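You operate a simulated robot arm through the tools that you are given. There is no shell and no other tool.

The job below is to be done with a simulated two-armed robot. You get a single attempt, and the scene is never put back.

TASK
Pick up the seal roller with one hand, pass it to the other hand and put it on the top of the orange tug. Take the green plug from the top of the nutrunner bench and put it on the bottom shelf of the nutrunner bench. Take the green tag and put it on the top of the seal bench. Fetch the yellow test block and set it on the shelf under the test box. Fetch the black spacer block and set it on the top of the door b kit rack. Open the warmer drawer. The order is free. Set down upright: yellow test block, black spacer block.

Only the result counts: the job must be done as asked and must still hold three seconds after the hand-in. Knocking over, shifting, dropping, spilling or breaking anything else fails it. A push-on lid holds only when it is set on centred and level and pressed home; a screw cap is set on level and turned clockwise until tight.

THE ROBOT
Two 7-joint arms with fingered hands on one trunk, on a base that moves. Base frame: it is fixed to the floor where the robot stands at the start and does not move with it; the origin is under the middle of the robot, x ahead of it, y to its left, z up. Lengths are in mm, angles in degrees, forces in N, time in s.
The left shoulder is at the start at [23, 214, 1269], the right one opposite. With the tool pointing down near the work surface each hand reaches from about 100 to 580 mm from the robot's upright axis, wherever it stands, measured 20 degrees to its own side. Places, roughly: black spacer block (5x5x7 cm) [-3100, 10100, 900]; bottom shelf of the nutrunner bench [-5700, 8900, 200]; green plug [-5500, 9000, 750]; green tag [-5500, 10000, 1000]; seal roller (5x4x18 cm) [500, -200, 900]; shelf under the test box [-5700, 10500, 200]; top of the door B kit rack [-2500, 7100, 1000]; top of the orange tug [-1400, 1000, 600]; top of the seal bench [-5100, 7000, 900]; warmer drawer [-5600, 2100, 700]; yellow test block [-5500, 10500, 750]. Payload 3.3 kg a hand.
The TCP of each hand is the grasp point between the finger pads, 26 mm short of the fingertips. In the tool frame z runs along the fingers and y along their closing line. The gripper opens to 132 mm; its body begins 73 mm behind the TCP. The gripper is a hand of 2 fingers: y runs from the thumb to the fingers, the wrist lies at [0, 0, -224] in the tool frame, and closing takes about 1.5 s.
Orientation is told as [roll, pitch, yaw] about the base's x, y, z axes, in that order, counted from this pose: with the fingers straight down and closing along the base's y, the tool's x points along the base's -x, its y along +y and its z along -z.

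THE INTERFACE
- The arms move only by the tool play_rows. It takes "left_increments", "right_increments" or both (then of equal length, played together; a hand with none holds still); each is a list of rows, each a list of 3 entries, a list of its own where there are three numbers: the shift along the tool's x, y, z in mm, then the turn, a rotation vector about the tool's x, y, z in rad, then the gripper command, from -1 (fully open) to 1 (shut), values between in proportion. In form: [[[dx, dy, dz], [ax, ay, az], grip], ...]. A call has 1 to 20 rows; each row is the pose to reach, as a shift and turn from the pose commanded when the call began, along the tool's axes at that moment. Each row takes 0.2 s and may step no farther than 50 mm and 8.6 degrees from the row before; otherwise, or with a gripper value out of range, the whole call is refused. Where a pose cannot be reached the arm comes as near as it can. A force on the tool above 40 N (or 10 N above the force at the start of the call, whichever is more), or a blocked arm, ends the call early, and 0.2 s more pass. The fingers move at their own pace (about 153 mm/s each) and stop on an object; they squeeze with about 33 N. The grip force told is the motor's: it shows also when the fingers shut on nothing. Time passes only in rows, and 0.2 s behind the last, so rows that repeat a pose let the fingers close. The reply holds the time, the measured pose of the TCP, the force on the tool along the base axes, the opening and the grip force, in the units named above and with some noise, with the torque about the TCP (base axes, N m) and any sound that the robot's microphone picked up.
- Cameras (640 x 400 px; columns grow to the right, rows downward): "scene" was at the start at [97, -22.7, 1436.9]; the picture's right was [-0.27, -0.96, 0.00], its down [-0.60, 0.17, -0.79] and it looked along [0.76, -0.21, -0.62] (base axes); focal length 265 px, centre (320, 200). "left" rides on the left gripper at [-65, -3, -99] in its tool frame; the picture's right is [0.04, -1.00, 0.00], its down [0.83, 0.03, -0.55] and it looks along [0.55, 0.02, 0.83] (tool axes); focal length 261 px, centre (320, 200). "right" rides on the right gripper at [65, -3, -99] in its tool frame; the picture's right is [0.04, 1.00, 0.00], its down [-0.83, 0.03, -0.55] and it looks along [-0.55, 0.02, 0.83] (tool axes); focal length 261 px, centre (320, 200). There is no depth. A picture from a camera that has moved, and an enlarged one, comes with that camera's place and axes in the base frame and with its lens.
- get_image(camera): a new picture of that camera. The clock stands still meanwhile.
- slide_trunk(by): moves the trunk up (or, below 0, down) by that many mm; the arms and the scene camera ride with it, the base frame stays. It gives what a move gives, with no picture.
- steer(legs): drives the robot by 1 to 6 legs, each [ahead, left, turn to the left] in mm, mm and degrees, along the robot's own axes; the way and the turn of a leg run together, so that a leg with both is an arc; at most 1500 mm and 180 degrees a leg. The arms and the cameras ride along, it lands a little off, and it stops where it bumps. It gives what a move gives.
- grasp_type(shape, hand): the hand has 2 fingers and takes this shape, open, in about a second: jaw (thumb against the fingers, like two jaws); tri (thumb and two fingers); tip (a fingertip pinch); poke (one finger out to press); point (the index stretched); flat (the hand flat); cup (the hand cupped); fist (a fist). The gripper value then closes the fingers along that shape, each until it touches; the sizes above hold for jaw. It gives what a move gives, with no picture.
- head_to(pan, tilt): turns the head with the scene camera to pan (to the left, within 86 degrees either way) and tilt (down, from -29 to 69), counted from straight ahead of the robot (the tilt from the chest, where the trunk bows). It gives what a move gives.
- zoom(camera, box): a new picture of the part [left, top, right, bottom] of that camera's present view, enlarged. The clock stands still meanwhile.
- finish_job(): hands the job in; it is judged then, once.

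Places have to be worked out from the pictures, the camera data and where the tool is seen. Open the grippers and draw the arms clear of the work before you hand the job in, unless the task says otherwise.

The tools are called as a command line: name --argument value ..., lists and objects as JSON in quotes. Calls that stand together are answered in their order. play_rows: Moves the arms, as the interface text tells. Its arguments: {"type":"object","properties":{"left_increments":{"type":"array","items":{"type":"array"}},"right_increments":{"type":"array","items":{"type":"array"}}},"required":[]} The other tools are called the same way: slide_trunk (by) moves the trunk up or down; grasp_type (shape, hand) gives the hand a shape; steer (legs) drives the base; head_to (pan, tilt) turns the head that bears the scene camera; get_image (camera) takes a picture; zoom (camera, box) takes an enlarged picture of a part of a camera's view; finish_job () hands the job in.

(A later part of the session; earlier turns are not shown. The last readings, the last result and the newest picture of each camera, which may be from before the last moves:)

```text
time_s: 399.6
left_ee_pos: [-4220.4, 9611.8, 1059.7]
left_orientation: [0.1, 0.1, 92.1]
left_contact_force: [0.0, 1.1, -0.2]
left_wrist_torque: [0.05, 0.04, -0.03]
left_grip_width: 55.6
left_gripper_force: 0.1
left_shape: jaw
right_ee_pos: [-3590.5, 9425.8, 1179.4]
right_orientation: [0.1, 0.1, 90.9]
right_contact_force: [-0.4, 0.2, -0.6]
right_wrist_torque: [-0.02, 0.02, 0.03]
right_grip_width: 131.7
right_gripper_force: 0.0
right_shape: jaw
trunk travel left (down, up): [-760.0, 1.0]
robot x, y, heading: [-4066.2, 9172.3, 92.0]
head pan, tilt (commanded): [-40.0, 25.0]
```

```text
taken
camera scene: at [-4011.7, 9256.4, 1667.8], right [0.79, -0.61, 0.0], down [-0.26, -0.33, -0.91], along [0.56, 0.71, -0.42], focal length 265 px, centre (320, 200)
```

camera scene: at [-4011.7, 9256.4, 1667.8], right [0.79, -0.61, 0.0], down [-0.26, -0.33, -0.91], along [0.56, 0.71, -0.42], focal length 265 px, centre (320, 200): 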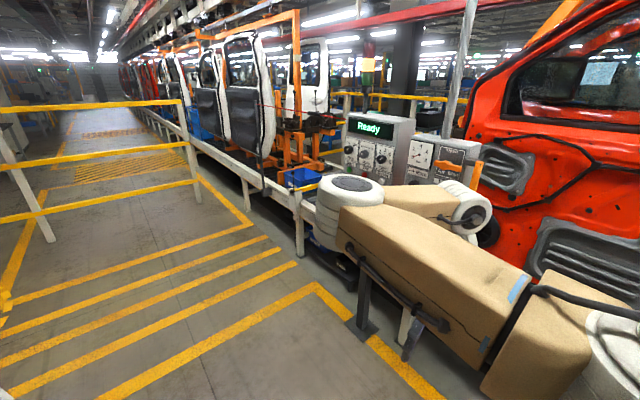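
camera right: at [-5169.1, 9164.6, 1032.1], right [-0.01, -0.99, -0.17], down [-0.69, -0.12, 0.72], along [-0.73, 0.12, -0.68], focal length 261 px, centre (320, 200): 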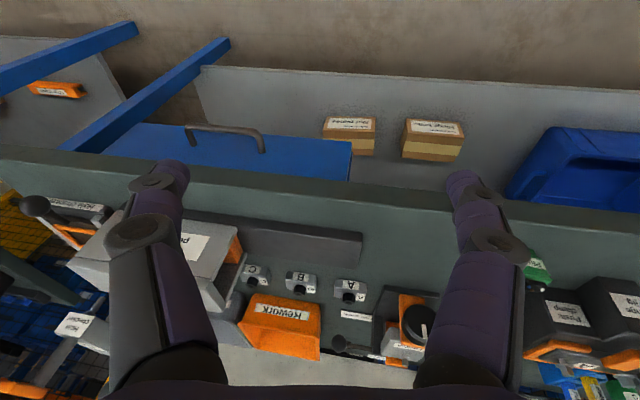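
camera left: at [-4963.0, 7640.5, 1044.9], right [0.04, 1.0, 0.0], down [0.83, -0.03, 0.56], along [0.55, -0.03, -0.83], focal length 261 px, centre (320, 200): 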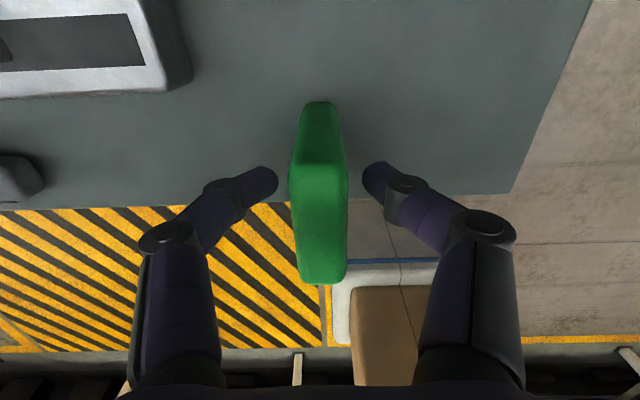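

A control pedestal with a "Ready" display stands near (-3100, 10100), partly hidden by my right arm. I drive ahead 850 mm and turn to face east toward it.

steer --legs '[[850, 0, 0], [0, 0, -92]]'

head_to --pan 0 --tilt 30

get_image --camera "scene"

```text
time_s: 408.0
left_ee_pos: [-3656.6, 10157.4, 1060.5]
left_orientation: [0.2, 0.1, 0.3]
left_contact_force: [-0.5, 0.2, -0.2]
left_wrist_torque: [-0.01, 0.06, 0.01]
left_grip_width: 55.6
left_gripper_force: 0.1
left_shape: jaw
right_ee_pos: [-3863.5, 9532.4, 1178.9]
right_orientation: [0.1, 0.1, -0.9]
right_contact_force: [-0.1, 0.2, 0.4]
right_wrist_torque: [-0.01, 0.01, 0.0]
right_grip_width: 131.9
right_gripper_force: 0.0
right_shape: jaw
trunk travel left (down, up): [-760.0, 1.0]
robot x, y, heading: [-4099.4, 10018.1, 0.3]
head pan, tilt (commanded): [-40.0, 25.0]
```

```text
time_s: 409.1
left_ee_pos: [-3657.3, 10156.9, 1059.8]
left_orientation: [0.2, 0.2, 0.4]
left_contact_force: [-0.4, -0.3, -0.2]
left_wrist_torque: [0.02, 0.02, 0.03]
left_grip_width: 55.7
left_gripper_force: 0.1
left_shape: jaw
right_ee_pos: [-3863.4, 9533.8, 1178.6]
right_orientation: [0.1, 0.1, -0.9]
right_contact_force: [0.2, -0.9, 0.4]
right_wrist_torque: [0.01, -0.02, 0.01]
right_grip_width: 131.8
right_gripper_force: 0.1
right_shape: jaw
trunk travel left (down, up): [-760.0, 1.0]
robot x, y, heading: [-4100.2, 10020.4, 0.5]
head pan, tilt (commanded): [0.0, 30.0]
```

```text
taken
camera scene: at [-3999.8, 10019.5, 1659.8], right [0.0, -1.0, 0.0], down [-0.5, 0.0, -0.87], along [0.87, 0.0, -0.5], focal length 265 px, centre (320, 200)
```

scene: 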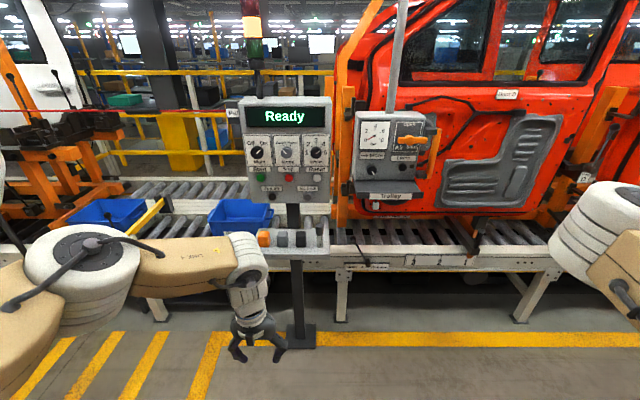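

A small tray under the "Ready" panel carries a few blocks. I zoom in on it.

zoom --camera "scene" --box '[225, 190, 385, 290]'

zoom --camera "scene" --box '[230, 90, 390, 190]'

```text
4.00 times, centred on (305, 240) of scene
camera zoom: at [-3999.8, 10019.5, 1659.8], right [0.0, -1.0, 0.0], down [-0.5, 0.0, -0.87], along [0.87, 0.0, -0.5], focal length 1061 px, centre (380, 40)
```

zoom: 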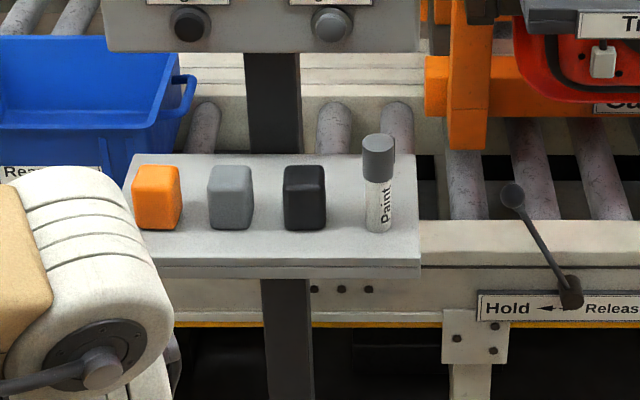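

```text
4.00 times, centred on (310, 140) of scene
camera zoom: at [-3999.8, 10019.5, 1659.8], right [0.0, -1.0, 0.0], down [-0.5, 0.0, -0.87], along [0.87, 0.0, -0.5], focal length 1061 px, centre (360, 440)
```

zoom: 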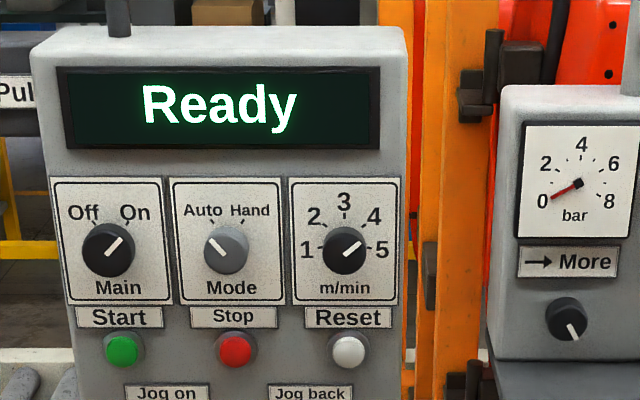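

The black block stands third on the tray, between a grey block and a paint marker, with 33–39 mm gaps. I'll take it with the left hand tilted about 58 degrees, pinching its upper front part so the finger joints stay in front of the neighbours. I tilt the hand now and drive closer.

play_rows --left_increments '[[[2, 5, 0], [0, -0.127, 0], -1], [[5, 10, 0], [0, -0.253, 0], -1], [[8, 15, 0], [0, -0.38, 0], -1], [[12, 20, 0], [0, -0.506, 0], -1], [[16, 25, 0], [0, -0.633, 0], -1], [[20, 28, 0], [0, -0.759, 0], -1], [[25, 30, 0], [0, -0.886, 0], -1], [[30, 30, 0], [0, -1.012, 0], -1], [[30, 30, 0], [0, -1.012, 0], -1]]'

steer --legs '[[0, -90, 0], [430, 0, 0]]'

get_image --camera "left"

head_to --pan 15 --tilt 42

get_image --camera "scene"

```text
time_s: 411.1
left_ee_pos: [-3687.6, 10187.4, 1061.0]
left_orientation: [0.4, -58.0, 0.0]
left_contact_force: [0.4, 0.0, 0.0]
left_wrist_torque: [0.0, -0.03, 0.0]
left_grip_width: 132.0
left_gripper_force: 0.1
left_shape: jaw
right_ee_pos: [-3863.6, 9533.2, 1179.2]
right_orientation: [0.1, 0.0, -0.8]
right_contact_force: [0.6, 0.2, -0.4]
right_wrist_torque: [0.01, 0.0, -0.01]
right_grip_width: 132.0
right_gripper_force: 0.1
right_shape: jaw
trunk travel left (down, up): [-760.0, 1.0]
robot x, y, heading: [-4101.1, 10014.5, 0.6]
head pan, tilt (commanded): [0.0, 30.0]
```

```text
time_s: 414.4
left_ee_pos: [-3263.2, 10100.4, 1059.4]
left_orientation: [0.4, -57.8, 0.1]
left_contact_force: [-0.3, -0.6, -0.8]
left_wrist_torque: [-0.01, 0.01, 0.02]
left_grip_width: 131.9
left_gripper_force: 0.0
left_shape: jaw
right_ee_pos: [-3436.6, 9446.5, 1178.1]
right_orientation: [0.1, 0.0, -0.9]
right_contact_force: [0.4, -0.5, 0.3]
right_wrist_torque: [0.05, 0.03, -0.03]
right_grip_width: 131.9
right_gripper_force: 0.1
right_shape: jaw
trunk travel left (down, up): [-760.0, 1.0]
robot x, y, heading: [-3676.2, 9930.8, 0.3]
head pan, tilt (commanded): [0.0, 30.0]
```

```text
taken
camera left: at [-3311.8, 10096.2, 1166.9], right [-0.01, -1.0, -0.04], down [-0.91, 0.03, -0.41], along [0.41, 0.03, -0.91], focal length 261 px, centre (320, 200)
```

left: 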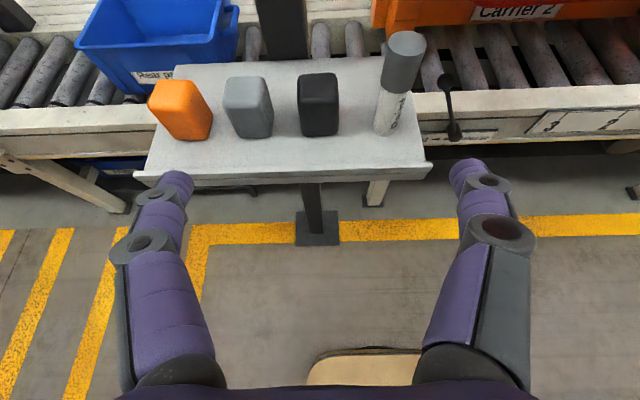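

```text
time_s: 415.2
left_ee_pos: [-3262.7, 10100.1, 1060.1]
left_orientation: [0.4, -57.8, 0.2]
left_contact_force: [-0.3, -0.2, -0.1]
left_wrist_torque: [-0.01, 0.01, 0.02]
left_grip_width: 131.9
left_gripper_force: 0.1
left_shape: jaw
right_ee_pos: [-3438.0, 9446.0, 1178.2]
right_orientation: [0.1, 0.1, -0.8]
right_contact_force: [0.3, -0.3, 0.2]
right_wrist_torque: [0.01, 0.01, 0.01]
right_grip_width: 132.1
right_gripper_force: 0.1
right_shape: jaw
trunk travel left (down, up): [-760.0, 1.0]
robot x, y, heading: [-3677.7, 9932.1, 0.3]
head pan, tilt (commanded): [15.0, 42.0]
```

```text
taken
camera scene: at [-3586.1, 9953.9, 1641.6], right [0.26, -0.96, 0.0], down [-0.64, -0.18, -0.74], along [0.72, 0.2, -0.67], focal length 265 px, centre (320, 200)
```

scene: 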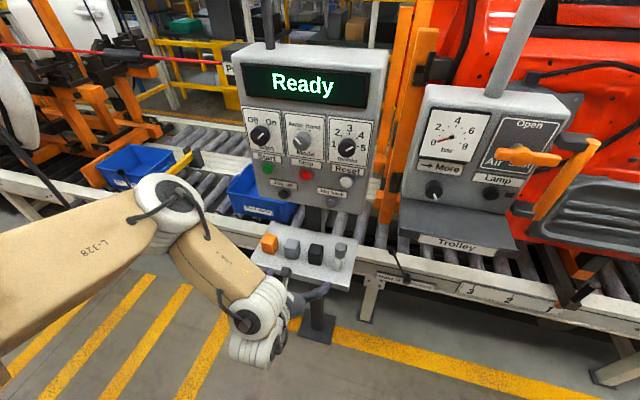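

The left camera shows the tray clearly with the black block centred. I zoom in on both views to measure it.

zoom --camera "left" --box '[220, 30, 444, 170]'

zoom --camera "scene" --box '[240, 215, 368, 295]'

```text
2.86 times, centred on (332, 100) of left
camera zoom: at [-3312.5, 10096.2, 1167.2], right [-0.01, -1.0, -0.04], down [-0.91, 0.03, -0.41], along [0.41, 0.03, -0.91], focal length 745 px, centre (286, 486)
```

zoom: 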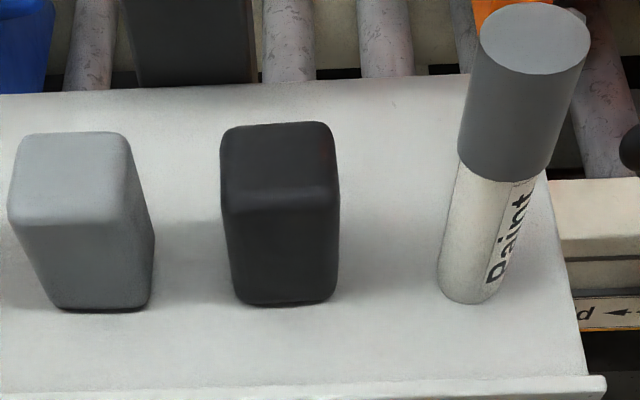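

```text
5.00 times, centred on (304, 255) of scene
camera zoom: at [-3586.1, 9953.9, 1641.6], right [0.26, -0.96, 0.0], down [-0.64, -0.18, -0.74], along [0.72, 0.2, -0.67], focal length 1327 px, centre (400, -75)
```

zoom: 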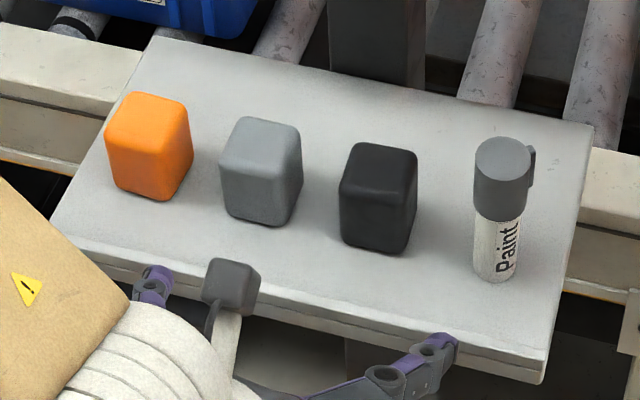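

The rays are too parallel to fix the height, so I lower the trunk 70 mm (the hand is still in front of the tray) and measure again with the same camera for a good baseline.

slide_trunk --by -70

zoom --camera "left" --box '[220, 0, 444, 140]'

```text
time_s: 416.3
left_ee_pos: [-3264.0, 10100.9, 990.3]
left_orientation: [0.6, -57.8, 0.1]
left_contact_force: [0.0, 0.2, -0.5]
left_wrist_torque: [0.0, 0.0, 0.0]
left_grip_width: 132.1
left_gripper_force: 0.0
left_shape: jaw
right_ee_pos: [-3438.4, 9446.9, 1108.1]
right_orientation: [0.1, 0.1, -0.8]
right_contact_force: [0.2, -0.3, 0.0]
right_wrist_torque: [0.0, 0.0, 0.04]
right_grip_width: 131.9
right_gripper_force: 0.0
right_shape: jaw
trunk travel left (down, up): [-690.0, 71.0]
robot x, y, heading: [-3675.2, 9928.2, 0.2]
head pan, tilt (commanded): [15.0, 42.0]
```

```text
2.86 times, centred on (332, 70) of left
camera zoom: at [-3312.3, 10096.3, 1097.2], right [-0.01, -1.0, -0.04], down [-0.91, 0.03, -0.41], along [0.41, 0.03, -0.91], focal length 745 px, centre (286, 571)
```

zoom: 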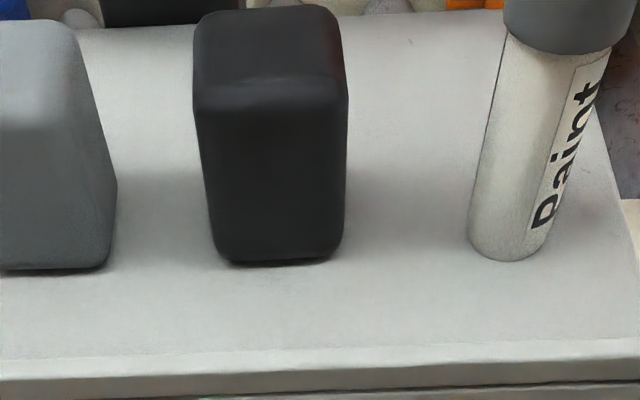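

With that baseline: tray top z 903, block x -3107 to -3057, y 10079–10129, top at 973. I set the fingers to about 66 mm opening, and drive the base 110 mm ahead so the fingertips stop just short of the block's upper front.

play_rows --left_increments '[[[0, 0, 0], [0, 0, 0], 0], [[0, 0, 0], [0, 0, 0], 0], [[0, 0, 0], [0, 0, 0], 0], [[0, 0, 0], [0, 0, 0], 0]]'

steer --legs '[[108, 4, 0]]'

get_image --camera "left"

zoom --camera "scene" --box '[200, 180, 400, 305]'

```text
time_s: 417.3
left_ee_pos: [-3263.4, 10100.6, 990.1]
left_orientation: [0.5, -57.8, 0.0]
left_contact_force: [-0.2, 0.7, 0.4]
left_wrist_torque: [-0.05, 0.02, -0.02]
left_grip_width: 66.5
left_gripper_force: 0.0
left_shape: jaw
right_ee_pos: [-3437.7, 9446.0, 1108.7]
right_orientation: [0.1, 0.1, -0.7]
right_contact_force: [0.2, 1.0, -1.1]
right_wrist_torque: [0.02, 0.0, 0.01]
right_grip_width: 131.9
right_gripper_force: 0.0
right_shape: jaw
trunk travel left (down, up): [-690.0, 71.0]
robot x, y, heading: [-3676.9, 9935.7, 0.3]
head pan, tilt (commanded): [15.0, 42.0]
```

```text
time_s: 418.4
left_ee_pos: [-3152.8, 10104.8, 989.4]
left_orientation: [0.4, -57.8, 0.1]
left_contact_force: [-0.8, -0.5, 0.1]
left_wrist_torque: [-0.03, 0.04, 0.02]
left_grip_width: 66.4
left_gripper_force: 0.0
left_shape: jaw
right_ee_pos: [-3327.8, 9451.9, 1107.9]
right_orientation: [0.1, 0.1, -0.8]
right_contact_force: [-0.6, 0.3, 0.3]
right_wrist_torque: [-0.01, 0.03, 0.0]
right_grip_width: 132.0
right_gripper_force: 0.0
right_shape: jaw
trunk travel left (down, up): [-690.0, 71.0]
robot x, y, heading: [-3568.4, 9936.5, 0.2]
head pan, tilt (commanded): [15.0, 42.0]
```

```text
taken
camera left: at [-3201.7, 10101.0, 1096.7], right [-0.01, -1.0, -0.04], down [-0.91, 0.03, -0.41], along [0.41, 0.03, -0.91], focal length 261 px, centre (320, 200)
```

left: 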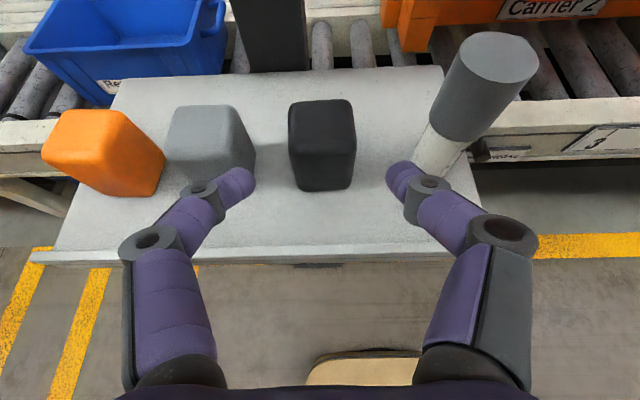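

```text
3.20 times, centred on (300, 242) of scene
camera zoom: at [-3474.4, 9958.8, 1571.3], right [0.27, -0.96, 0.0], down [-0.65, -0.18, -0.74], along [0.72, 0.2, -0.67], focal length 849 px, centre (384, 64)
```

zoom: 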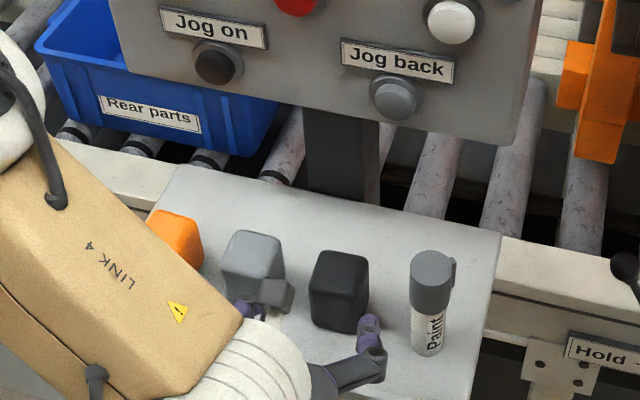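

The fingertips stand just in front of the block, centred, with the marker still clear on the right. I advance 44 mm along the fingers so the tips overlap the block's upper front, then check.

play_rows --left_increments '[[[-1, 2, 12], [0, 0, 0], 0], [[-2, 2.5, 24], [0, 0, 0], 0], [[-3, 2.5, 35], [0, 0, 0], 0], [[-4, 2.5, 44], [0, 0, 0], 0], [[-4, 2.5, 44], [0, 0, 0], 0]]'

get_image --camera "left"

zoom --camera "scene" --box '[240, 215, 400, 315]'

```text
time_s: 419.6
left_ee_pos: [-3115.3, 10107.8, 970.4]
left_orientation: [0.6, -57.8, 0.1]
left_contact_force: [1.1, 0.4, 0.6]
left_wrist_torque: [-0.01, -0.02, -0.03]
left_grip_width: 66.1
left_gripper_force: 0.1
left_shape: jaw
right_ee_pos: [-3329.4, 9450.7, 1110.3]
right_orientation: [0.1, 0.1, -0.7]
right_contact_force: [0.0, 0.0, 0.0]
right_wrist_torque: [0.0, -0.01, 0.01]
right_grip_width: 132.0
right_gripper_force: 0.2
right_shape: jaw
trunk travel left (down, up): [-690.0, 71.0]
robot x, y, heading: [-3567.1, 9936.6, 0.3]
head pan, tilt (commanded): [15.0, 42.0]
```

```text
taken
camera left: at [-3163.9, 10103.8, 1077.6], right [-0.01, -1.0, -0.04], down [-0.91, 0.03, -0.41], along [0.41, 0.03, -0.91], focal length 261 px, centre (320, 200)
```

left: 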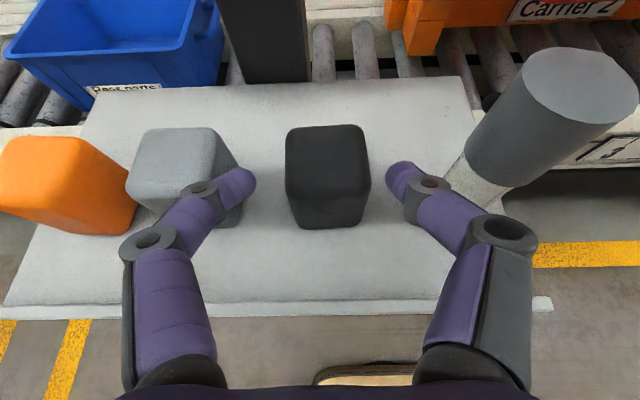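

```text
4.00 times, centred on (320, 265) of scene
camera zoom: at [-3475.9, 9958.6, 1571.4], right [0.27, -0.96, 0.0], down [-0.65, -0.18, -0.74], along [0.72, 0.2, -0.67], focal length 1061 px, centre (320, -60)
```

zoom: 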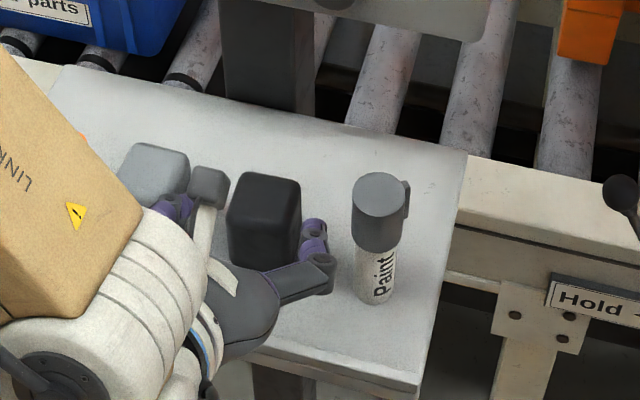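

The tips straddle the block's upper front with about 14 mm to the marker. I centre by 3 mm and close.

play_rows --left_increments '[[[0, -1.5, 0], [0, 0, 0], 0.1], [[0, -3, 0], [0, 0, 0], 0.2], [[0, -3, 0], [0, 0, 0], 0.4], [[0, -3, 0], [0, 0, 0], 0.7], [[0, -3, 0], [0, 0, 0], 1], [[0, -3, 0], [0, 0, 0], 1], [[0, -3, 0], [0, 0, 0], 1]]'

get_image --camera "left"

```text
time_s: 421.2
left_ee_pos: [-3116.0, 10105.4, 969.7]
left_orientation: [0.3, -57.8, 0.0]
left_contact_force: [0.3, 0.0, 0.5]
left_wrist_torque: [-0.02, 0.0, 0.02]
left_grip_width: 38.3
left_gripper_force: 33.2
left_shape: jaw
right_ee_pos: [-3328.2, 9450.5, 1108.5]
right_orientation: [0.1, 0.1, -0.8]
right_contact_force: [0.1, -0.5, 0.3]
right_wrist_torque: [0.01, 0.04, 0.0]
right_grip_width: 132.0
right_gripper_force: 0.0
right_shape: jaw
trunk travel left (down, up): [-690.0, 71.0]
robot x, y, heading: [-3564.5, 9933.1, 0.2]
head pan, tilt (commanded): [15.0, 42.0]
```

```text
taken
camera left: at [-3163.7, 10101.0, 1076.9], right [-0.01, -1.0, -0.04], down [-0.91, 0.03, -0.41], along [0.41, 0.03, -0.91], focal length 261 px, centre (320, 200)
```

left: 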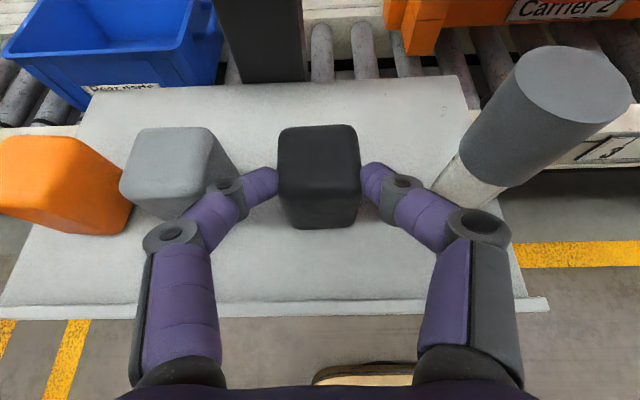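

Gripped (38 mm, 33 N), the neighbours untouched. I lift straight up 60 mm with the trunk and check the hold.

slide_trunk --by 60

get_image --camera "left"

zoom --camera "scene" --box '[200, 180, 400, 305]'

```text
time_s: 422.2
left_ee_pos: [-3114.5, 10106.0, 1029.6]
left_orientation: [0.4, -57.9, 0.1]
left_contact_force: [0.3, -0.2, -2.0]
left_wrist_torque: [0.01, 0.02, -0.01]
left_grip_width: 38.1
left_gripper_force: 32.8
left_shape: jaw
right_ee_pos: [-3327.6, 9451.2, 1167.4]
right_orientation: [0.1, 0.2, -0.8]
right_contact_force: [0.0, 0.7, 0.7]
right_wrist_torque: [0.04, -0.05, 0.01]
right_grip_width: 131.9
right_gripper_force: 0.2
right_shape: jaw
trunk travel left (down, up): [-750.0, 11.0]
robot x, y, heading: [-3566.5, 9934.2, 0.6]
head pan, tilt (commanded): [15.0, 42.0]
```

```text
taken
camera left: at [-3163.1, 10100.9, 1136.8], right [-0.01, -1.0, -0.04], down [-0.91, 0.03, -0.41], along [0.41, 0.03, -0.91], focal length 261 px, centre (320, 200)
```

left: 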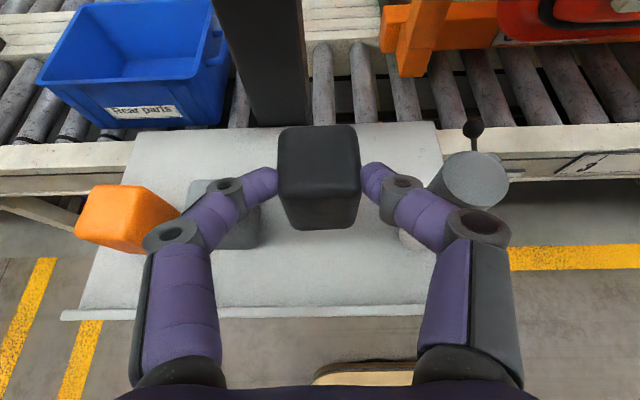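

```text
3.20 times, centred on (300, 242) of scene
camera zoom: at [-3475.8, 9958.8, 1631.4], right [0.27, -0.96, 0.0], down [-0.65, -0.18, -0.74], along [0.72, 0.2, -0.67], focal length 849 px, centre (384, 64)
```

zoom: 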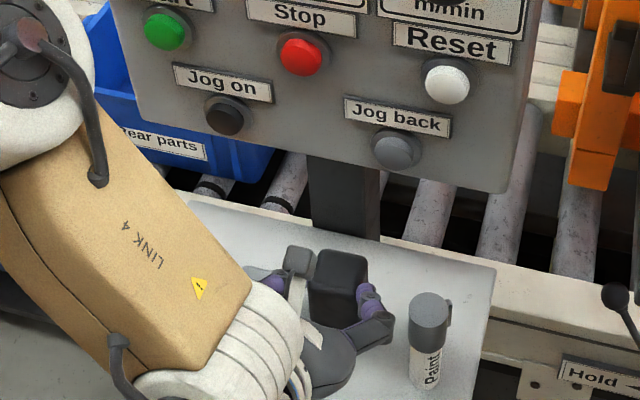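

The block hangs level in the grip. I back off 500 mm and strafe right (south) about 2650 mm toward the door B kit rack, then look at it.

steer --legs '[[-450, 0, 0], [0, -1400, 0], [0, -1260, 0]]'

head_to --pan 0 --tilt 30

get_image --camera "scene"

```text
time_s: 437.6
left_ee_pos: [-3538.8, 7418.6, 1029.4]
left_orientation: [0.6, -57.9, -1.0]
left_contact_force: [-0.4, 0.8, -0.7]
left_wrist_torque: [0.0, 0.02, -0.04]
left_grip_width: 38.1
left_gripper_force: 33.3
left_shape: jaw
right_ee_pos: [-3765.6, 6770.8, 1169.6]
right_orientation: [0.1, 0.1, -1.9]
right_contact_force: [-0.1, -0.7, -0.8]
right_wrist_torque: [-0.02, 0.01, -0.02]
right_grip_width: 132.1
right_gripper_force: 0.1
right_shape: jaw
trunk travel left (down, up): [-750.0, 11.0]
robot x, y, heading: [-3995.7, 7258.7, -0.5]
head pan, tilt (commanded): [15.0, 42.0]
```

```text
time_s: 438.3
left_ee_pos: [-3538.1, 7418.7, 1030.4]
left_orientation: [0.4, -57.9, -1.0]
left_contact_force: [-0.5, -1.3, -0.3]
left_wrist_torque: [-0.03, 0.04, -0.03]
left_grip_width: 38.2
left_gripper_force: 33.3
left_shape: jaw
right_ee_pos: [-3765.7, 6770.8, 1167.5]
right_orientation: [0.1, 0.0, -1.9]
right_contact_force: [0.0, -0.2, 0.2]
right_wrist_torque: [-0.03, 0.02, 0.01]
right_grip_width: 131.9
right_gripper_force: 0.0
right_shape: jaw
trunk travel left (down, up): [-750.0, 11.0]
robot x, y, heading: [-3997.2, 7257.1, -0.4]
head pan, tilt (commanded): [0.0, 30.0]
```

```text
taken
camera scene: at [-3893.7, 7258.3, 1649.7], right [-0.01, -1.0, 0.0], down [-0.5, 0.01, -0.87], along [0.87, -0.01, -0.5], focal length 265 px, centre (320, 200)
```

scene: 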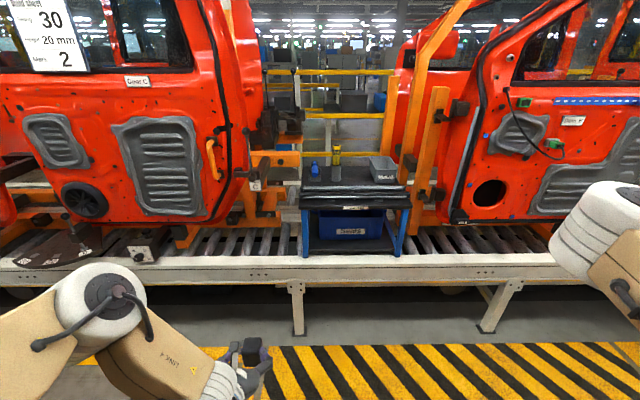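

The kit rack is visible between two doors on the conveyor, with a few items on its top. I zoom in.

zoom --camera "scene" --box '[275, 130, 435, 230]'

```text
4.00 times, centred on (355, 180) of scene
camera zoom: at [-3893.7, 7258.3, 1649.7], right [-0.01, -1.0, 0.0], down [-0.5, 0.01, -0.87], along [0.87, -0.01, -0.5], focal length 1061 px, centre (180, 280)
```

zoom: 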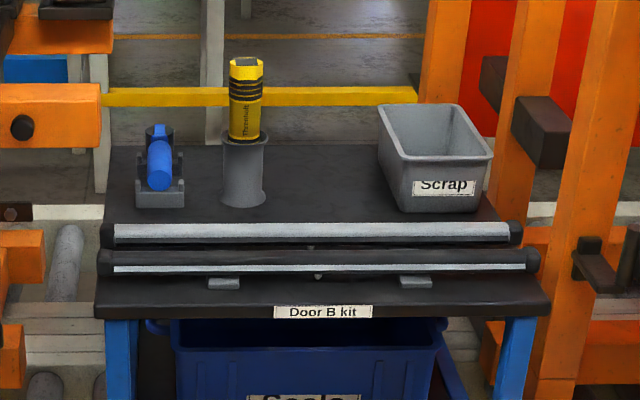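

The rack top has free space in its middle, between the cup and the "Scrap" bin, behind two sealing rods. I raise the block 95 mm with the arm, move diagonally closer, and turn 15 degrees right so the right arm stays clear of the doors.

play_rows --left_increments '[[[-16, 0, -10], [0, 0, 0], 1], [[-32, 0, -20], [0, 0, 0], 1], [[-48, 0, -30], [0, 0, 0], 1], [[-64, 0, -41], [0, 0, 0], 1], [[-80, 0, -51], [0, 0, 0], 1], [[-80, 0, -51], [0, 0, 0], 1]]'

slide_trunk --by 10

steer --legs '[[560, -187, 0], [0, 0, -14.6]]'

head_to --pan 10 --tilt 35

get_image --camera "scene"

get_image --camera "left"

```text
time_s: 439.7
left_ee_pos: [-3539.2, 7418.1, 1125.3]
left_orientation: [0.5, -57.8, -1.1]
left_contact_force: [0.4, 0.1, -0.5]
left_wrist_torque: [-0.01, 0.02, 0.0]
left_grip_width: 38.0
left_gripper_force: 32.6
left_shape: jaw
right_ee_pos: [-3765.2, 6770.1, 1169.1]
right_orientation: [0.1, 0.2, -1.9]
right_contact_force: [0.6, -1.1, -0.4]
right_wrist_torque: [0.01, 0.03, -0.02]
right_grip_width: 132.1
right_gripper_force: 0.0
right_shape: jaw
trunk travel left (down, up): [-750.0, 11.0]
robot x, y, heading: [-3994.6, 7257.2, -0.9]
head pan, tilt (commanded): [0.0, 30.0]
```

```text
time_s: 440.3
left_ee_pos: [-3538.6, 7419.0, 1135.4]
left_orientation: [0.6, -57.9, -1.1]
left_contact_force: [-0.6, -0.1, -0.5]
left_wrist_torque: [0.0, 0.03, 0.01]
left_grip_width: 38.2
left_gripper_force: 33.1
left_shape: jaw
right_ee_pos: [-3766.0, 6769.8, 1178.1]
right_orientation: [0.0, 0.1, -1.9]
right_contact_force: [0.0, 0.6, 0.1]
right_wrist_torque: [0.02, 0.0, 0.0]
right_grip_width: 132.0
right_gripper_force: 0.1
right_shape: jaw
trunk travel left (down, up): [-760.0, 1.0]
robot x, y, heading: [-3991.2, 7259.2, -0.7]
head pan, tilt (commanded): [0.0, 30.0]
```

```text
time_s: 444.5
left_ee_pos: [-2961.9, 7106.7, 1136.1]
left_orientation: [0.5, -57.8, -15.5]
left_contact_force: [0.1, 0.5, -1.3]
left_wrist_torque: [0.01, 0.05, 0.02]
left_grip_width: 38.0
left_gripper_force: 33.2
left_shape: jaw
right_ee_pos: [-3341.9, 6534.8, 1178.3]
right_orientation: [0.1, 0.1, -16.3]
right_contact_force: [-0.2, 0.3, 1.5]
right_wrist_torque: [-0.01, -0.01, 0.02]
right_grip_width: 132.0
right_gripper_force: 0.1
right_shape: jaw
trunk travel left (down, up): [-760.0, 1.0]
robot x, y, heading: [-3445.0, 7067.4, -15.1]
head pan, tilt (commanded): [0.0, 30.0]
```

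```text
time_s: 445.2
left_ee_pos: [-2961.6, 7106.9, 1134.2]
left_orientation: [0.5, -57.8, -15.5]
left_contact_force: [0.7, -0.7, 0.3]
left_wrist_torque: [-0.05, 0.01, 0.01]
left_grip_width: 37.9
left_gripper_force: 32.9
left_shape: jaw
right_ee_pos: [-3342.1, 6534.1, 1178.3]
right_orientation: [0.1, 0.1, -16.4]
right_contact_force: [0.3, -0.5, -0.8]
right_wrist_torque: [-0.02, -0.01, -0.01]
right_grip_width: 132.0
right_gripper_force: 0.0
right_shape: jaw
trunk travel left (down, up): [-760.0, 1.0]
robot x, y, heading: [-3442.5, 7066.6, -15.1]
head pan, tilt (commanded): [10.0, 35.0]
```

```text
taken
camera scene: at [-3344.6, 7055.9, 1652.0], right [-0.09, -1.0, 0.0], down [-0.57, 0.05, -0.82], along [0.82, -0.07, -0.57], focal length 265 px, centre (320, 200)
```

scene: 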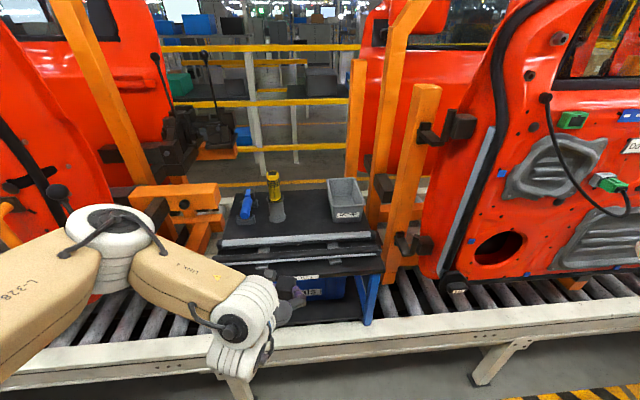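

```text
taken
camera left: at [-3009.5, 7116.2, 1241.8], right [-0.28, -0.96, -0.04], down [-0.87, 0.27, -0.41], along [0.4, -0.08, -0.91], focal length 261 px, centre (320, 200)
```

left: 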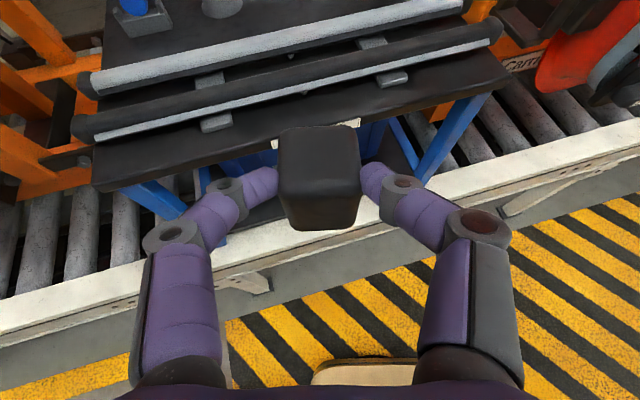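

I zoom in on the rack from both cameras to fix its height and the free spot.

zoom --camera "scene" --box '[210, 160, 402, 280]'

zoom --camera "left" --box '[60, 0, 540, 200]'

```text
3.33 times, centred on (306, 220) of scene
camera zoom: at [-3344.6, 7055.9, 1652.0], right [-0.09, -1.0, 0.0], down [-0.57, 0.05, -0.82], along [0.82, -0.07, -0.57], focal length 884 px, centre (367, 133)
```

zoom: 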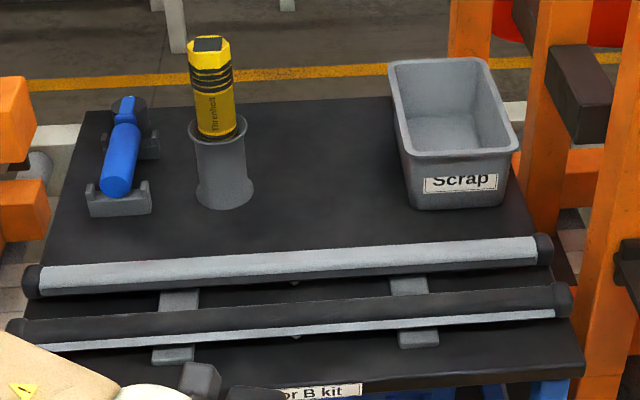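

```text
1.33 times, centred on (300, 100) of left
camera zoom: at [-3009.5, 7116.2, 1241.8], right [-0.28, -0.96, -0.04], down [-0.87, 0.27, -0.41], along [0.4, -0.08, -0.91], focal length 348 px, centre (347, 333)
```

zoom: 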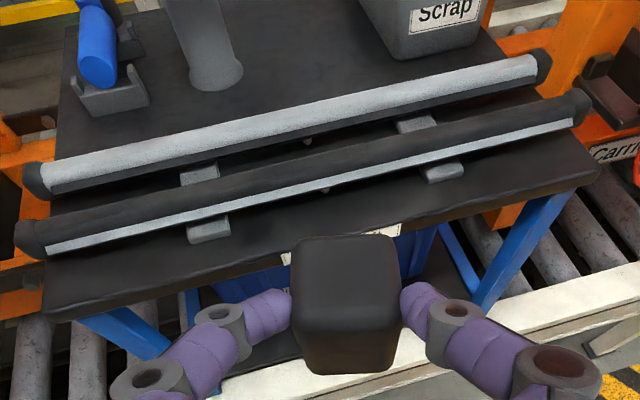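

Triangulated: rack top z about 963, front edge x -2791, rods end at x about -2605, cup front at (-2504, 7157) and bin corner at (-2515, 6922). So the free spot is about (-2550, 7025). I drive ahead 243 mm and 27 mm left with the block high above the rods.

steer --legs '[[243, 27, 0]]'

get_image --camera "left"

get_image --camera "scene"

```text
time_s: 447.0
left_ee_pos: [-2724.0, 7070.8, 1134.5]
left_orientation: [0.6, -57.8, -15.5]
left_contact_force: [-0.4, 0.3, -0.5]
left_wrist_torque: [-0.02, 0.03, 0.01]
left_grip_width: 38.4
left_gripper_force: 32.8
left_shape: jaw
right_ee_pos: [-3105.0, 6499.7, 1178.0]
right_orientation: [0.0, 0.1, -16.4]
right_contact_force: [-0.4, -0.3, -1.0]
right_wrist_torque: [-0.03, 0.04, 0.01]
right_grip_width: 132.3
right_gripper_force: 0.0
right_shape: jaw
trunk travel left (down, up): [-760.0, 1.0]
robot x, y, heading: [-3204.6, 7028.9, -15.3]
head pan, tilt (commanded): [10.0, 35.0]
```

```text
taken
camera left: at [-2771.6, 7080.1, 1241.6], right [-0.28, -0.96, -0.04], down [-0.87, 0.27, -0.41], along [0.4, -0.08, -0.91], focal length 261 px, centre (320, 200)
```

left: 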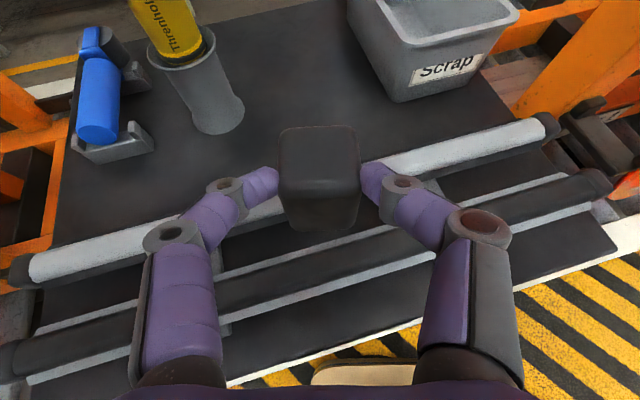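

```text
taken
camera scene: at [-3106.5, 7019.7, 1652.0], right [-0.09, -1.0, 0.0], down [-0.57, 0.05, -0.82], along [0.82, -0.07, -0.57], focal length 265 px, centre (320, 200)
```

scene: 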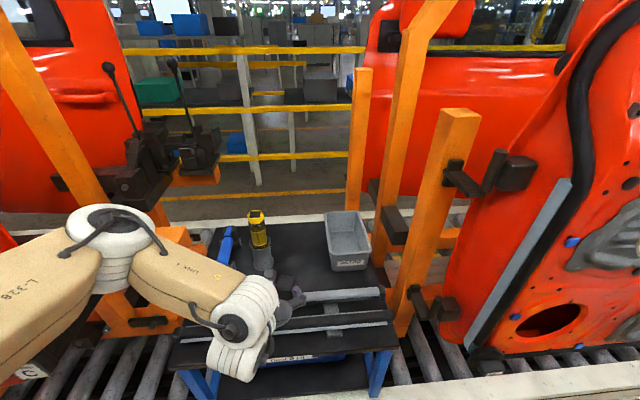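

The block is over the rods and everything is clear. I extend the arm 138 mm forward at this height in small steps and check the surroundings.

play_rows --left_increments '[[[-15, 0, 24], [0, 0, 0], 1], [[-30, 0, 48], [0, 0, 0], 1], [[-45, 0, 71], [0, 0, 0], 1], [[-60, 0, 95], [0, 0, 0], 1], [[-74, 0, 117], [0, 0, 0], 1], [[-74, 0, 117], [0, 0, 0], 1]]'

get_image --camera "left"

get_image --camera "scene"

```text
time_s: 448.4
left_ee_pos: [-2590.7, 7033.8, 1134.6]
left_orientation: [0.4, -57.7, -15.4]
left_contact_force: [-0.5, -0.8, -0.6]
left_wrist_torque: [0.02, 0.01, -0.03]
left_grip_width: 37.8
left_gripper_force: 32.9
left_shape: jaw
right_ee_pos: [-3105.4, 6498.4, 1178.5]
right_orientation: [0.2, 0.1, -16.4]
right_contact_force: [-0.1, 1.1, 0.0]
right_wrist_torque: [-0.02, 0.04, -0.02]
right_grip_width: 132.0
right_gripper_force: 0.1
right_shape: jaw
trunk travel left (down, up): [-760.0, 1.0]
robot x, y, heading: [-3202.5, 7027.2, -15.0]
head pan, tilt (commanded): [10.0, 35.0]
```

```text
taken
camera left: at [-2638.7, 7043.8, 1242.6], right [-0.28, -0.96, -0.04], down [-0.87, 0.27, -0.41], along [0.4, -0.08, -0.91], focal length 261 px, centre (320, 200)
```

left: 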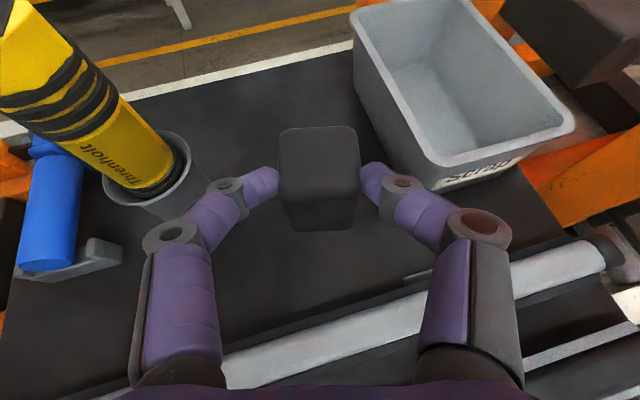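

```text
taken
camera scene: at [-3107.6, 7019.8, 1652.1], right [-0.09, -1.0, 0.0], down [-0.57, 0.05, -0.82], along [0.82, -0.07, -0.57], focal length 265 px, centre (320, 200)
```

scene: 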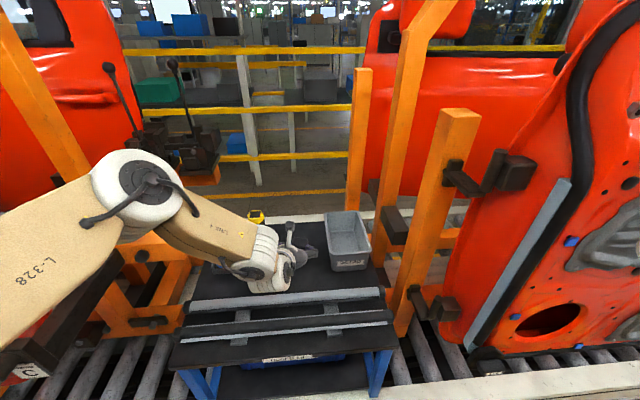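

The block hangs between the cup and the bin, with the finger joints clear of both. I lower the trunk 90 mm, check, and then feel for the rack top in small steps.

slide_trunk --by -60

get_image --camera "left"

get_image --camera "scene"

```text
time_s: 449.4
left_ee_pos: [-2590.9, 7034.0, 1075.1]
left_orientation: [0.5, -57.8, -15.5]
left_contact_force: [-0.1, 0.0, -1.3]
left_wrist_torque: [-0.02, 0.06, 0.01]
left_grip_width: 37.8
left_gripper_force: 32.9
left_shape: jaw
right_ee_pos: [-3104.8, 6499.3, 1118.7]
right_orientation: [0.1, 0.2, -16.3]
right_contact_force: [-0.1, -0.1, -0.6]
right_wrist_torque: [0.0, -0.03, -0.02]
right_grip_width: 132.1
right_gripper_force: 0.1
right_shape: jaw
trunk travel left (down, up): [-700.0, 61.0]
robot x, y, heading: [-3206.5, 7028.4, -15.1]
head pan, tilt (commanded): [10.0, 35.0]
```

```text
taken
camera left: at [-2638.5, 7044.0, 1182.2], right [-0.28, -0.96, -0.04], down [-0.87, 0.27, -0.41], along [0.4, -0.08, -0.91], focal length 261 px, centre (320, 200)
```

left: 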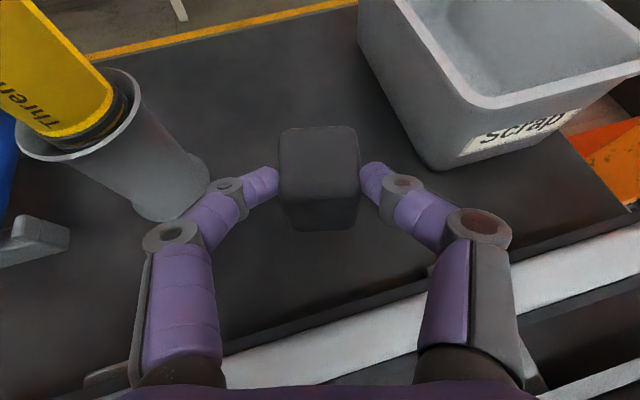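

```text
taken
camera scene: at [-3107.0, 7019.8, 1592.0], right [-0.09, -1.0, 0.0], down [-0.57, 0.05, -0.82], along [0.82, -0.07, -0.57], focal length 265 px, centre (320, 200)
```

scene: 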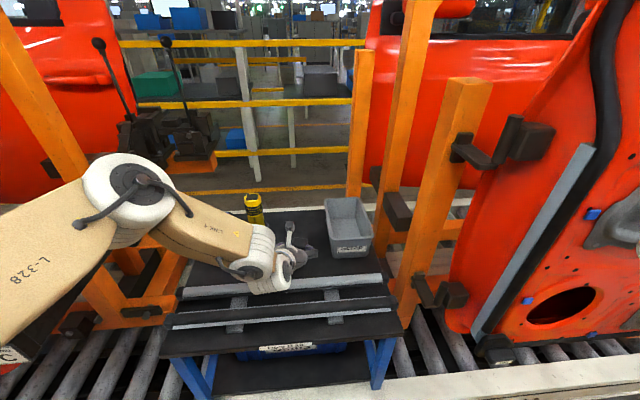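

Clear on both sides. I lower another 32 mm with the trunk, then step down with the arm.

slide_trunk --by -32

play_rows --left_increments '[[[2.5, 0, 1.6], [0, 0, 0], 1], [[5.1, 0, 3.2], [0, 0, 0], 1], [[7.6, 0, 4.8], [0, 0, 0], 1], [[10.2, 0, 6.4], [0, 0, 0], 1]]'

get_image --camera "left"

```text
time_s: 450.1
left_ee_pos: [-2590.6, 7035.1, 1045.0]
left_orientation: [0.4, -58.0, -15.3]
left_contact_force: [0.0, 0.0, 9.0]
left_wrist_torque: [-0.02, -0.12, 0.03]
left_grip_width: 38.0
left_gripper_force: 33.1
left_shape: jaw
right_ee_pos: [-3105.0, 6497.7, 1087.1]
right_orientation: [0.0, 0.2, -16.4]
right_contact_force: [0.7, 0.5, -0.5]
right_wrist_torque: [0.0, 0.04, 0.0]
right_grip_width: 132.2
right_gripper_force: 0.1
right_shape: jaw
trunk travel left (down, up): [-668.0, 93.0]
robot x, y, heading: [-3205.9, 7025.3, -15.1]
head pan, tilt (commanded): [10.0, 35.0]
```

```text
time_s: 451.0
left_ee_pos: [-2586.2, 7032.5, 1044.3]
left_orientation: [-0.1, -59.3, -14.5]
left_contact_force: [-4.7, 0.8, 17.6]
left_wrist_torque: [-0.05, -0.22, -0.02]
left_grip_width: 39.0
left_gripper_force: 33.2
left_shape: jaw
right_ee_pos: [-3105.9, 6498.8, 1086.6]
right_orientation: [0.2, -0.1, -16.4]
right_contact_force: [0.2, -0.4, -0.4]
right_wrist_torque: [0.02, 0.02, -0.01]
right_grip_width: 131.9
right_gripper_force: 0.1
right_shape: jaw
trunk travel left (down, up): [-668.0, 93.0]
robot x, y, heading: [-3205.7, 7034.5, -14.9]
head pan, tilt (commanded): [10.0, 35.0]
stopped in row 4 (left hand): the force on the tool passed its limit at 42 N (the readings are from after the stop); the commanded pose is now the measured one
```

```text
taken
camera left: at [-2635.9, 7043.4, 1149.3], right [-0.27, -0.96, -0.03], down [-0.86, 0.26, -0.43], along [0.42, -0.09, -0.9], focal length 261 px, centre (320, 200)
```

left: 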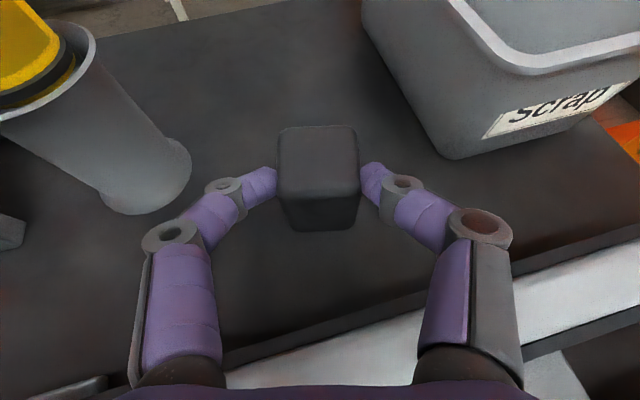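

Contact on the rack top at TCP z about 1045 (rack z about 978). I ease up 2 mm and restore the small tilt, then open the fingers slowly.

play_rows --left_increments '[[[-1.7, 0, -1], [0, 0.015, 0], 1], [[-1.7, 0, -1], [0, 0.026, 0], 1], [[-1.7, 0, -1], [0, 0.026, 0], 1]]'

play_rows --left_increments '[[[0, 0, 0], [0, 0, 0], 0.35], [[0, 0, 0], [0, 0, 0], 0.25], [[0, 0, 0], [0, 0, 0], 0.15], [[0, 0, 0], [0, 0, 0], 0.05], [[0, 0, 0], [0, 0, 0], 0], [[0, 0, 0], [0, 0, 0], 0]]'

get_image --camera "left"

```text
time_s: 451.8
left_ee_pos: [-2586.5, 7034.0, 1043.0]
left_orientation: [0.3, -57.4, -14.9]
left_contact_force: [4.1, -2.4, 19.4]
left_wrist_torque: [-0.13, -0.35, -0.03]
left_grip_width: 38.7
left_gripper_force: 33.0
left_shape: jaw
right_ee_pos: [-3106.4, 6498.7, 1087.1]
right_orientation: [0.1, 0.0, -16.3]
right_contact_force: [0.7, 1.0, -0.2]
right_wrist_torque: [-0.01, 0.03, -0.03]
right_grip_width: 132.0
right_gripper_force: 0.1
right_shape: jaw
trunk travel left (down, up): [-668.0, 93.0]
robot x, y, heading: [-3203.5, 7028.1, -15.3]
head pan, tilt (commanded): [10.0, 35.0]
```

```text
time_s: 453.2
left_ee_pos: [-2586.9, 7034.5, 1041.6]
left_orientation: [0.1, -57.3, -15.0]
left_contact_force: [-0.1, 0.5, 0.7]
left_wrist_torque: [-0.01, 0.01, -0.03]
left_grip_width: 65.4
left_gripper_force: 0.0
left_shape: jaw
right_ee_pos: [-3103.6, 6499.1, 1086.8]
right_orientation: [0.3, 0.1, -16.3]
right_contact_force: [0.1, 0.2, 0.4]
right_wrist_torque: [0.03, -0.01, 0.0]
right_grip_width: 132.0
right_gripper_force: 0.2
right_shape: jaw
trunk travel left (down, up): [-668.0, 93.0]
robot x, y, heading: [-3206.3, 7027.9, -15.1]
head pan, tilt (commanded): [10.0, 35.0]
```

```text
taken
camera left: at [-2633.2, 7043.2, 1149.3], right [-0.28, -0.96, -0.04], down [-0.88, 0.27, -0.4], along [0.39, -0.08, -0.92], focal length 261 px, centre (320, 200)
```

left: 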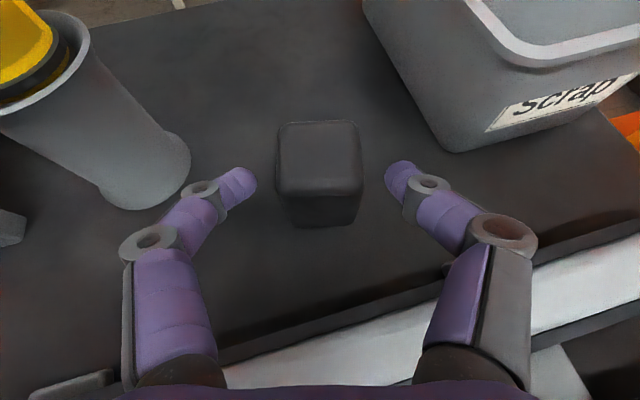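

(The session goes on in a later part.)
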